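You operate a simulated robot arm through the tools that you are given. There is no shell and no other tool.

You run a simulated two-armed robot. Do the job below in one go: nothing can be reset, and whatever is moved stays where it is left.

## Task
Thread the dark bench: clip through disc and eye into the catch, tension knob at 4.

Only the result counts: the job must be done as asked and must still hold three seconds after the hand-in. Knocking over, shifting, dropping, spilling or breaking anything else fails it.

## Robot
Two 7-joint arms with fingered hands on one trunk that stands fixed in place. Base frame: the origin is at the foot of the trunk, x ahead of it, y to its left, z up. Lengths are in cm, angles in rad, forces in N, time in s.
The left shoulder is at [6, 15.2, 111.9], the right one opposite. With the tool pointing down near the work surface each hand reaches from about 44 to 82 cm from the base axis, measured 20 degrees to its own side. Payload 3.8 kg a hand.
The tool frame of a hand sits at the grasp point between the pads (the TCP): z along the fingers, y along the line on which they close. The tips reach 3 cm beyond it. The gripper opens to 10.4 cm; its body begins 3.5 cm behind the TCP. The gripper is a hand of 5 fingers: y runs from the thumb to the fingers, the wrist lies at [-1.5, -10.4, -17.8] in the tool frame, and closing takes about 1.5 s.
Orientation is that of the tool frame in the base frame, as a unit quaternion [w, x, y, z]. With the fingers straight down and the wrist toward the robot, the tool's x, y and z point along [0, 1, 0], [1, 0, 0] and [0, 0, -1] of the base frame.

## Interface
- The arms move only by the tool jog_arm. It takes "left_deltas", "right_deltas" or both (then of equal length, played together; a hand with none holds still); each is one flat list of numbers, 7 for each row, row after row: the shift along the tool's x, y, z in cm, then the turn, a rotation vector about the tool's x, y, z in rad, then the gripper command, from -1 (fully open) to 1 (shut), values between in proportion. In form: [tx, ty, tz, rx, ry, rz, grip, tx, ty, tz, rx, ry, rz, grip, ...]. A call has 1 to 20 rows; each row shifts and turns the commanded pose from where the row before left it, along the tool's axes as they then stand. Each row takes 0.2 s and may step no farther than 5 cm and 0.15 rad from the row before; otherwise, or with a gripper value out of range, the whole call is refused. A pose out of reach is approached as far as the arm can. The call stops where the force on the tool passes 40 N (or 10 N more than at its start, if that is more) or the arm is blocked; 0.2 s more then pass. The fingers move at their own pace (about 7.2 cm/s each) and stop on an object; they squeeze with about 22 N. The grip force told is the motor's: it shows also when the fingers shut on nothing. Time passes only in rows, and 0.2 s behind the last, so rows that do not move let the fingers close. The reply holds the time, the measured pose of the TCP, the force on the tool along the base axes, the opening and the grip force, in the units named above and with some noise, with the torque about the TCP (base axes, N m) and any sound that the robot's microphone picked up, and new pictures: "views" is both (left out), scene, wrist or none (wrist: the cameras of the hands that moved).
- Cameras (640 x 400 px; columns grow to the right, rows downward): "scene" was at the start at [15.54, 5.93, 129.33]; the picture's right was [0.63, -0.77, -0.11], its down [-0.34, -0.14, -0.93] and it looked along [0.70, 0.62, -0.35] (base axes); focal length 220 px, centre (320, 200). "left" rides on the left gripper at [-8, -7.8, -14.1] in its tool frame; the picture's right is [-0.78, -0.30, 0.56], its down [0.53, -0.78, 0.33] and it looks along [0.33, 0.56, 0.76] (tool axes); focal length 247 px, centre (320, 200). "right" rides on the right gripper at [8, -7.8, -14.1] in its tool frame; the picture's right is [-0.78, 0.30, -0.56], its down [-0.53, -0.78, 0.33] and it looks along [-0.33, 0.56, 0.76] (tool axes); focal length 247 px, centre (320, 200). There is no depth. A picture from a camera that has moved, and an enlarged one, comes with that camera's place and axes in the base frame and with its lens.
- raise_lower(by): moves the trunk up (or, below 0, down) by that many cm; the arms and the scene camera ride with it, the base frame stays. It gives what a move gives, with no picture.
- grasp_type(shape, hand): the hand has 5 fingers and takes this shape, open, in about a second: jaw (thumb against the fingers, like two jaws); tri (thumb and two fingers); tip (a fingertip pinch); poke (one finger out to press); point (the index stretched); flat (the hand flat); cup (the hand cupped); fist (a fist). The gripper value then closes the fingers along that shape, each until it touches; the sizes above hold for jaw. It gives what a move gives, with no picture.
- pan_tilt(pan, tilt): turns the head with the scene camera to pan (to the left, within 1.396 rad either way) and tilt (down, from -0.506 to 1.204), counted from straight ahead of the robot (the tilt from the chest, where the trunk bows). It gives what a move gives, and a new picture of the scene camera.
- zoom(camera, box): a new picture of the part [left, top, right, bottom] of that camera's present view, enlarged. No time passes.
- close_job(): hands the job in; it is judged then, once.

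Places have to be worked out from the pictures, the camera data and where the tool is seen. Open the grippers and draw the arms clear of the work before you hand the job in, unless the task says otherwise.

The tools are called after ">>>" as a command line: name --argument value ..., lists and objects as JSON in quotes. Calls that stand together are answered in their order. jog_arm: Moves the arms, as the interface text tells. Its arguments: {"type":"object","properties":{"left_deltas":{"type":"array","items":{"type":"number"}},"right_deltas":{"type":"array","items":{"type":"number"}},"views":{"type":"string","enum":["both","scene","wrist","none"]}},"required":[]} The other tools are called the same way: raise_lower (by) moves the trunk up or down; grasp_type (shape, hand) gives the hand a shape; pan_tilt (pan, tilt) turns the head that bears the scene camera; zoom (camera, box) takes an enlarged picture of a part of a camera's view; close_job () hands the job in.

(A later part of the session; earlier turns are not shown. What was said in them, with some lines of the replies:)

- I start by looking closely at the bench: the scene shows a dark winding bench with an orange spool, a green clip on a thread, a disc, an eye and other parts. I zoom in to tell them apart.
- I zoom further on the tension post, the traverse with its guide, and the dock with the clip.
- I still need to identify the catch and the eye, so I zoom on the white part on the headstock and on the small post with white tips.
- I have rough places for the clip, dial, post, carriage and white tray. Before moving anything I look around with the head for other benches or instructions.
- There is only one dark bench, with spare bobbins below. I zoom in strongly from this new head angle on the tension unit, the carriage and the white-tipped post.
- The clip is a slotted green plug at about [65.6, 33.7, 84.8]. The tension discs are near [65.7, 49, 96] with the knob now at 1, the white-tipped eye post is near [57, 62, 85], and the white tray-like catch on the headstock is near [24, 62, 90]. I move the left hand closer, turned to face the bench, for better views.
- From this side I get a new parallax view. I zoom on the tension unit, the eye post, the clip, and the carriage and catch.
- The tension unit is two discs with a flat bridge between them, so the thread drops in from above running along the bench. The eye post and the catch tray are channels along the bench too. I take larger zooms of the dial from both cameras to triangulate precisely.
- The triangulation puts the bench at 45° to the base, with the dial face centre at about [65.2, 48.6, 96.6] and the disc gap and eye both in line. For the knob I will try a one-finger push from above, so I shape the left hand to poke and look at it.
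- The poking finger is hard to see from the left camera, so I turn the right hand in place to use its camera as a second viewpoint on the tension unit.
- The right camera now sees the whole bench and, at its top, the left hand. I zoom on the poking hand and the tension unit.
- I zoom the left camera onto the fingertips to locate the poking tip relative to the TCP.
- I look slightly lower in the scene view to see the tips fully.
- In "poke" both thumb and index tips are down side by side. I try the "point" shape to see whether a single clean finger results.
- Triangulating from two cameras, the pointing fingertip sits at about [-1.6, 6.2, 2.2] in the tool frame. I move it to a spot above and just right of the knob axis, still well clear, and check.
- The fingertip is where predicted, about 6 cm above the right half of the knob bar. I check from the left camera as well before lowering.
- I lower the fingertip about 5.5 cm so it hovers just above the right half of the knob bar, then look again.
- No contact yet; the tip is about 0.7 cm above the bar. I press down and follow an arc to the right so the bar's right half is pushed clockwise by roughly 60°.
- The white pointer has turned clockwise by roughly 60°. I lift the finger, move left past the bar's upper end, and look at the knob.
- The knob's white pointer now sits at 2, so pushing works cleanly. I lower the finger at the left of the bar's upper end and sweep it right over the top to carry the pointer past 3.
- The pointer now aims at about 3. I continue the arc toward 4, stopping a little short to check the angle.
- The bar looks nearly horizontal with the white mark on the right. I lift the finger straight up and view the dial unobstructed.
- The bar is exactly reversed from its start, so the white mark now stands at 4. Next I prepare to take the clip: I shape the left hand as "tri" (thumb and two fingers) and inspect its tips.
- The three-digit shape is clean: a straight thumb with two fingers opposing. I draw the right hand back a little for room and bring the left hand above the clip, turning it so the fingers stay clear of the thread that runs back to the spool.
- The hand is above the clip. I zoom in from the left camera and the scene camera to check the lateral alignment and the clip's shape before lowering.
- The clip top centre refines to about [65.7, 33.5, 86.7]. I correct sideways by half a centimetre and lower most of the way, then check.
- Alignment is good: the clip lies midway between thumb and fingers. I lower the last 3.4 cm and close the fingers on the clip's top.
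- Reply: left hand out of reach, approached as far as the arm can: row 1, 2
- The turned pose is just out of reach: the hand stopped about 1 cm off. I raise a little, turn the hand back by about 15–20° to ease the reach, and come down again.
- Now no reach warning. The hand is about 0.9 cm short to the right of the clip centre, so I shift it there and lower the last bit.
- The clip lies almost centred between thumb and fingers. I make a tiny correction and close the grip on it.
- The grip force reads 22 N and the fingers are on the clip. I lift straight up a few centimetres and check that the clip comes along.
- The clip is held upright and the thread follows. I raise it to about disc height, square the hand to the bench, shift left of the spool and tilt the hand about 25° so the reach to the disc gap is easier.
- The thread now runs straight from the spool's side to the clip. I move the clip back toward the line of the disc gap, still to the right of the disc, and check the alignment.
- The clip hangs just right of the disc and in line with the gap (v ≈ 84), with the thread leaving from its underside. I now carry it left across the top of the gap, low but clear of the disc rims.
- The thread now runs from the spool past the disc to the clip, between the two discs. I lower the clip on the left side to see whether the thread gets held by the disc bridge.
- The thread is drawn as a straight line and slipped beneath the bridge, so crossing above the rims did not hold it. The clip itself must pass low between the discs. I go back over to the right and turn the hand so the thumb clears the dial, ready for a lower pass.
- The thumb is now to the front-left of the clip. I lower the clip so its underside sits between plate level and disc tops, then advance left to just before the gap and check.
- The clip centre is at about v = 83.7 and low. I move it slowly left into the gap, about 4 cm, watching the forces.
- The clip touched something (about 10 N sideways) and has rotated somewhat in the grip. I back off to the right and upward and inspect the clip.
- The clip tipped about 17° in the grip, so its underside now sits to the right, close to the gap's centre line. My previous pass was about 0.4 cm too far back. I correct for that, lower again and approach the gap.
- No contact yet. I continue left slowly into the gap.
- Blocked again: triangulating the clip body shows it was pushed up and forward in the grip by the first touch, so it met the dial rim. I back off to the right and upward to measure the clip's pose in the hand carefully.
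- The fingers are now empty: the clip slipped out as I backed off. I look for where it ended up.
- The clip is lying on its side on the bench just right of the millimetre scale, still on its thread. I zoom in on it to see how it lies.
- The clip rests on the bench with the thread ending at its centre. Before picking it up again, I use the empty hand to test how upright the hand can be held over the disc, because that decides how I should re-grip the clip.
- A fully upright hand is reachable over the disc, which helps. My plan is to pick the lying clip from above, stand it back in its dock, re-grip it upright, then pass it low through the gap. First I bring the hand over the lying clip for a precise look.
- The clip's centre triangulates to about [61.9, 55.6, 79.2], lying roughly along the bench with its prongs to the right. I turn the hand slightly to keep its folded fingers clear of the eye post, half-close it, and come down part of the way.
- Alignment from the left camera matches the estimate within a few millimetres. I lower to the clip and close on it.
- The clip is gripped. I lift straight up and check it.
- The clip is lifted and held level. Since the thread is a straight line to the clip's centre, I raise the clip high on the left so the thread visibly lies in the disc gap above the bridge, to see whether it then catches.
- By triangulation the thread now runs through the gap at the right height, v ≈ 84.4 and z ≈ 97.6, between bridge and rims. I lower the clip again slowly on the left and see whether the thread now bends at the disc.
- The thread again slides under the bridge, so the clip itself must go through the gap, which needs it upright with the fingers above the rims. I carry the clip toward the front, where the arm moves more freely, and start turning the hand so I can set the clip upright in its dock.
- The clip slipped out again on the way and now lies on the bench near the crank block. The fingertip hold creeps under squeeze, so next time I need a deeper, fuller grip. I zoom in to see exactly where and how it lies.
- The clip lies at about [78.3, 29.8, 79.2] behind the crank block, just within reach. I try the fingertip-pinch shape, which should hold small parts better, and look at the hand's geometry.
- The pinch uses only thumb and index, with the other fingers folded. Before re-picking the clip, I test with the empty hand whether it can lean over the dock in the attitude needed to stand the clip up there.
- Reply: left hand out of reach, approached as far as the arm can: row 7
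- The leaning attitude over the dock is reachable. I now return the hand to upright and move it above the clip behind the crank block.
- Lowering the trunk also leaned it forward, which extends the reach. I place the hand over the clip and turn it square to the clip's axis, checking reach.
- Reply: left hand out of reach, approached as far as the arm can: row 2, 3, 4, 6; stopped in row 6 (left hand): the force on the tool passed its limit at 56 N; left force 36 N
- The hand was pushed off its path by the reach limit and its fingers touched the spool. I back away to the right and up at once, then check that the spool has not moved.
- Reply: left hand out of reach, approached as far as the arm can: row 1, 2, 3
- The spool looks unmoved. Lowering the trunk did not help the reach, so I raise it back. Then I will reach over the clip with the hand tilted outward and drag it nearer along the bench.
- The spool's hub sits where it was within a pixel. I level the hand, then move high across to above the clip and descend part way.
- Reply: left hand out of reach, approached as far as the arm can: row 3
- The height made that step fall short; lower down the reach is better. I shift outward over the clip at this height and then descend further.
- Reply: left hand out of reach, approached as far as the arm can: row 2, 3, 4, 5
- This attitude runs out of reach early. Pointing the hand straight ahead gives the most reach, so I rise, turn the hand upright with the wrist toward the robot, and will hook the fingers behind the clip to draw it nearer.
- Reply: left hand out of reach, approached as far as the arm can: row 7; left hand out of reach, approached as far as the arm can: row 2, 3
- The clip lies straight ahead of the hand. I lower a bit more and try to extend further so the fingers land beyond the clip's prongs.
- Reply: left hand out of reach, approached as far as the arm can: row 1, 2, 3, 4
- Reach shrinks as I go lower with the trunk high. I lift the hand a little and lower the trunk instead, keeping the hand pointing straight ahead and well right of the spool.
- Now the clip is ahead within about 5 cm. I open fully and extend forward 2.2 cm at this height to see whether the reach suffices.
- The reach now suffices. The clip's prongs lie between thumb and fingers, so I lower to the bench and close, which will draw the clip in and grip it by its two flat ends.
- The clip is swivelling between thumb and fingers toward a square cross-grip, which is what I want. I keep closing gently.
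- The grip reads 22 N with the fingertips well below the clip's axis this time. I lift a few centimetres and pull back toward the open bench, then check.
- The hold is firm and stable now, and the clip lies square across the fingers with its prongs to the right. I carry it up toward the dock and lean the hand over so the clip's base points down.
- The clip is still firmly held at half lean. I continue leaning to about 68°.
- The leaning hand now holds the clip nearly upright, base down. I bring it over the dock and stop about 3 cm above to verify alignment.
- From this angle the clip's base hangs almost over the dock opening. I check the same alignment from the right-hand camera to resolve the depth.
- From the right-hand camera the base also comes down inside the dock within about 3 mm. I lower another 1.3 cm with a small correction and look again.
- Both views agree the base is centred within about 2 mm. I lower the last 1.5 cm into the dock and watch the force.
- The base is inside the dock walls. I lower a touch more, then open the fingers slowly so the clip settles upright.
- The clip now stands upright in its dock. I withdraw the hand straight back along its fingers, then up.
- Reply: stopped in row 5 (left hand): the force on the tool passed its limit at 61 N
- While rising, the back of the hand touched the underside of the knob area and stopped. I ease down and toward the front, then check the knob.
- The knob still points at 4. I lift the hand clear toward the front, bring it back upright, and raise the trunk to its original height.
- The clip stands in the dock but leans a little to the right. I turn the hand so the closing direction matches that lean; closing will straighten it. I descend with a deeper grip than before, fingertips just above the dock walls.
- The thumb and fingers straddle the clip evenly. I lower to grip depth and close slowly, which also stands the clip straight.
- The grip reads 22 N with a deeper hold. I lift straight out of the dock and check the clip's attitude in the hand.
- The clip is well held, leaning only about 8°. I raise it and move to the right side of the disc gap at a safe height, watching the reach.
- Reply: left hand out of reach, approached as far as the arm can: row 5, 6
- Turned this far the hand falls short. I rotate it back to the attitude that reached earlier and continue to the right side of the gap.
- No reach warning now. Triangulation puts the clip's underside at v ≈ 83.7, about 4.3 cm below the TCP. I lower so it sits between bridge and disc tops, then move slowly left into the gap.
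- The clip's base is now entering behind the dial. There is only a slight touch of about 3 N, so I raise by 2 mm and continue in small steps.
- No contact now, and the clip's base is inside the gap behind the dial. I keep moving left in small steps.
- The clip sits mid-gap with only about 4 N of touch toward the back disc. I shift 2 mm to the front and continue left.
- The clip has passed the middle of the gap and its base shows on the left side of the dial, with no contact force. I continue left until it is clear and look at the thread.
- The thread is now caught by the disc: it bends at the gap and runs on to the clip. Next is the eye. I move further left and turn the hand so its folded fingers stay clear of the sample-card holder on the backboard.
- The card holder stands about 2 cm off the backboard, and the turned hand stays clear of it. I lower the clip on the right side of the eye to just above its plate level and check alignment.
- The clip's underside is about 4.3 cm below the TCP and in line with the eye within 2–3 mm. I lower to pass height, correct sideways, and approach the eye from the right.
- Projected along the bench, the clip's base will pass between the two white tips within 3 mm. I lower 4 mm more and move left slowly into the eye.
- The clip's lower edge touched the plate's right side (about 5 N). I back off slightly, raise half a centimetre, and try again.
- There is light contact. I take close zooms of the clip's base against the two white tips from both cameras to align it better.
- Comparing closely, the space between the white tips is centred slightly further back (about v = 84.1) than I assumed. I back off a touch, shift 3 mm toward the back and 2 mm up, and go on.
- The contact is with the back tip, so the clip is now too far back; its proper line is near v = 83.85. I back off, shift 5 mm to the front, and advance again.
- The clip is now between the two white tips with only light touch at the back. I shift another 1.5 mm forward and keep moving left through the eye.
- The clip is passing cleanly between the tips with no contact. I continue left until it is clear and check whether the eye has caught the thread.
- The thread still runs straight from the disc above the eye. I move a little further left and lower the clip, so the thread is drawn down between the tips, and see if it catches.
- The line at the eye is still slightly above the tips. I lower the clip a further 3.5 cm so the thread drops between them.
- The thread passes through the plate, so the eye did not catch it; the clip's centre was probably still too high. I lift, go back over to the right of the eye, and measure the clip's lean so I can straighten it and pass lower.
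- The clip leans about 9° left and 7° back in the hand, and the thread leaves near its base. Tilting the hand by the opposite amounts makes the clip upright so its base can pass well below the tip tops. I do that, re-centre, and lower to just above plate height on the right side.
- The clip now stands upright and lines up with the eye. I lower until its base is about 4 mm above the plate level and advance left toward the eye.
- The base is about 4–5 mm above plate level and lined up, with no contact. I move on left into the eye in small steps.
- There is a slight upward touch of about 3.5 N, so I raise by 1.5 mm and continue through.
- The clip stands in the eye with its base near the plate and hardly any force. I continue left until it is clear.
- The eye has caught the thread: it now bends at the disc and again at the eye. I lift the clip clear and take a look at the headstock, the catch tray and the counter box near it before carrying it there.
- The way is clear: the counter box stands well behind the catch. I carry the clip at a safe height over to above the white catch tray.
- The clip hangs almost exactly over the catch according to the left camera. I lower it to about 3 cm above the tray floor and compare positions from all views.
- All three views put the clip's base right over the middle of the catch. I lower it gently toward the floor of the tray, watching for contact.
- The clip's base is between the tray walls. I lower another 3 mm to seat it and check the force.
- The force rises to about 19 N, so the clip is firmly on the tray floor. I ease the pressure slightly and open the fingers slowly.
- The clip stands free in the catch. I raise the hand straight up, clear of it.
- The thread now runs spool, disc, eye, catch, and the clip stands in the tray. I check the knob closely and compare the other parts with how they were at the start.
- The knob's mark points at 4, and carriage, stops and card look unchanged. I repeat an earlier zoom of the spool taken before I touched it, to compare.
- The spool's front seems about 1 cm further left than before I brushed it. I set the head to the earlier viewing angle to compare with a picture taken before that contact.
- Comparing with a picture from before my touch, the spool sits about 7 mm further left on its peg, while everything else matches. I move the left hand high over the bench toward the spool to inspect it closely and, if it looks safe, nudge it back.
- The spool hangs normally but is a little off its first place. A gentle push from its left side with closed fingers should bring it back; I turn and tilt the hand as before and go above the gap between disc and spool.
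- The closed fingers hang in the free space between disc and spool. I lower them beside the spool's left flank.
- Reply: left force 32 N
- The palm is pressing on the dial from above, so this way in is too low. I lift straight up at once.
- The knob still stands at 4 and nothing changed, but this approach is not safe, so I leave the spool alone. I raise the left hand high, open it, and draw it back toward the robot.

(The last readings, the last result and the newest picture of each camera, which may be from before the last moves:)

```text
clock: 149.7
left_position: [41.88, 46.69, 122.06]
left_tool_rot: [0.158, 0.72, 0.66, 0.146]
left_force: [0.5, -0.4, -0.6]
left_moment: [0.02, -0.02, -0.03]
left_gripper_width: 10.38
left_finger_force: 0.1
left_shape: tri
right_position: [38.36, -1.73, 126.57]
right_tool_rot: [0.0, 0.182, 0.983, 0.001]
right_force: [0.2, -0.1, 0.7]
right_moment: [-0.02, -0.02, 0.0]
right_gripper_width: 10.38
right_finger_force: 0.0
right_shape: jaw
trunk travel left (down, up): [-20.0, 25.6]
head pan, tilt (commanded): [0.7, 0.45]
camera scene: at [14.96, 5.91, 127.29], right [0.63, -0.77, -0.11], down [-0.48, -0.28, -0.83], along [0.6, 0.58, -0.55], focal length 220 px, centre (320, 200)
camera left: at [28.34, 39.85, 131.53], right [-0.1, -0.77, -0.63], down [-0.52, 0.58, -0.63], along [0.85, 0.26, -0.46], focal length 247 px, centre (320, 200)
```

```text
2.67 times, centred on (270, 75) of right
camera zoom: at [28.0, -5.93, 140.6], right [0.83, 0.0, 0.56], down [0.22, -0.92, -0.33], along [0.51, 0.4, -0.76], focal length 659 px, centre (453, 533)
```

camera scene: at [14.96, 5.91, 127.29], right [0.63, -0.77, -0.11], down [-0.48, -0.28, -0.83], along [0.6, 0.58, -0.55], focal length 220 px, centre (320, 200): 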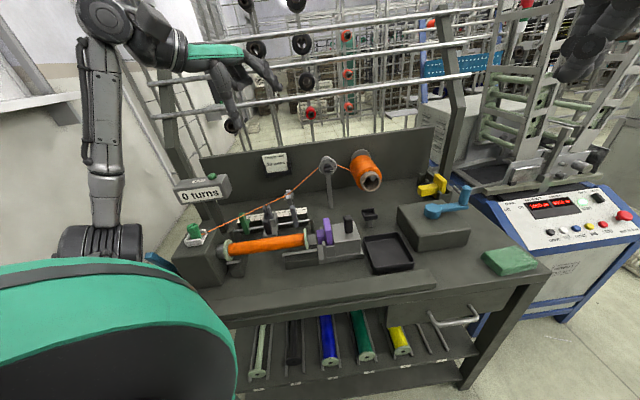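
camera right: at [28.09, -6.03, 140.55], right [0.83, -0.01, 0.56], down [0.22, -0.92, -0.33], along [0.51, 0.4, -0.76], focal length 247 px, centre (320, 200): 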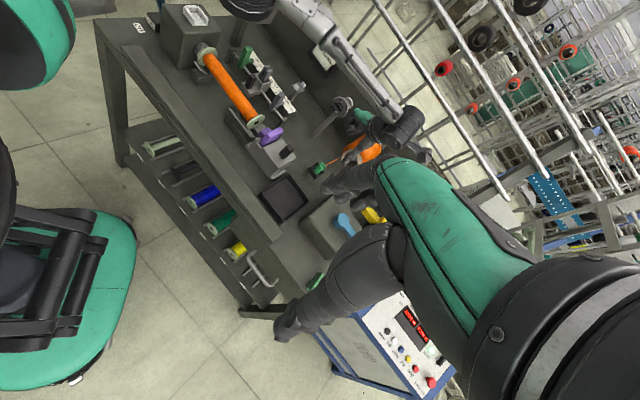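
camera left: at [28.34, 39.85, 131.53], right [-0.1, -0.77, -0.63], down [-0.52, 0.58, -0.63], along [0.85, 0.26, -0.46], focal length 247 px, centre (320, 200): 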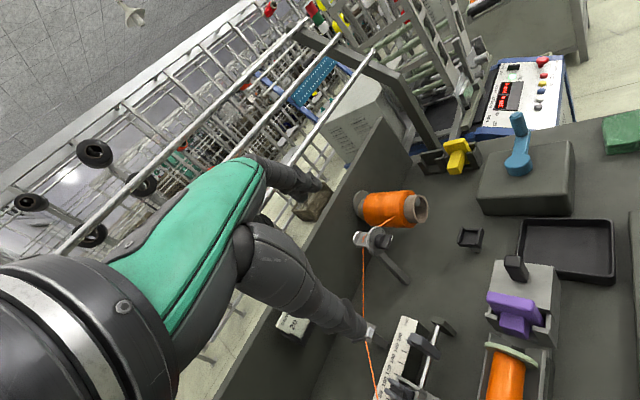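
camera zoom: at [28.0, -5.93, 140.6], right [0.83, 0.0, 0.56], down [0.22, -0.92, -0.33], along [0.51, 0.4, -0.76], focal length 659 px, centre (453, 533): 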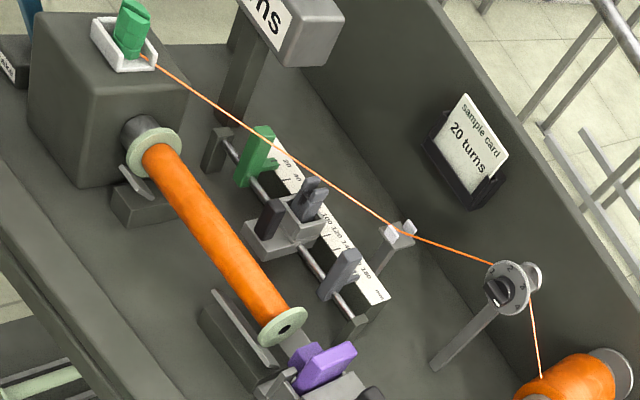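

The thread runs from spool through the disc and eye to the clip in the catch, and the knob points at 4. Both hands are open and clear, and the clip has stood undisturbed for over ten seconds. My earlier contact left the spool about 7 mm off its first place. I hand the job in.

>>> close_job

```text
The job is handed in.
```

I handed the job in with the bench threaded: clip through the disc and the eye, standing upright in the catch, tension knob at 4. The pictures just before hand-in showed the thread bent at both the disc and the eye. Both hands were open and clear by then.

Some things went wrong on the way, and the first could count against the result:

- **Spool moved:** my hand hit the spool while I was reaching for the clip, with about 56 N. It now sits roughly 7 mm further left on its peg. I tried to push it back, but my palm pressed on the dial instead, so I stopped and left it.
- **Clip dropped twice:** it slipped out of the grip onto the bench two times, once after touching the disc. I stood it back in its dock and re-gripped it before threading. I saw nothing else disturbed by the drops.
- **Dial pressed:** besides that push, the hand also bumped the knob area once, at about 61 N. The knob still read 4 afterwards and the unit looked unmoved.

The carriage, stops, sample card, dock and the other loose parts looked as they did at the start.
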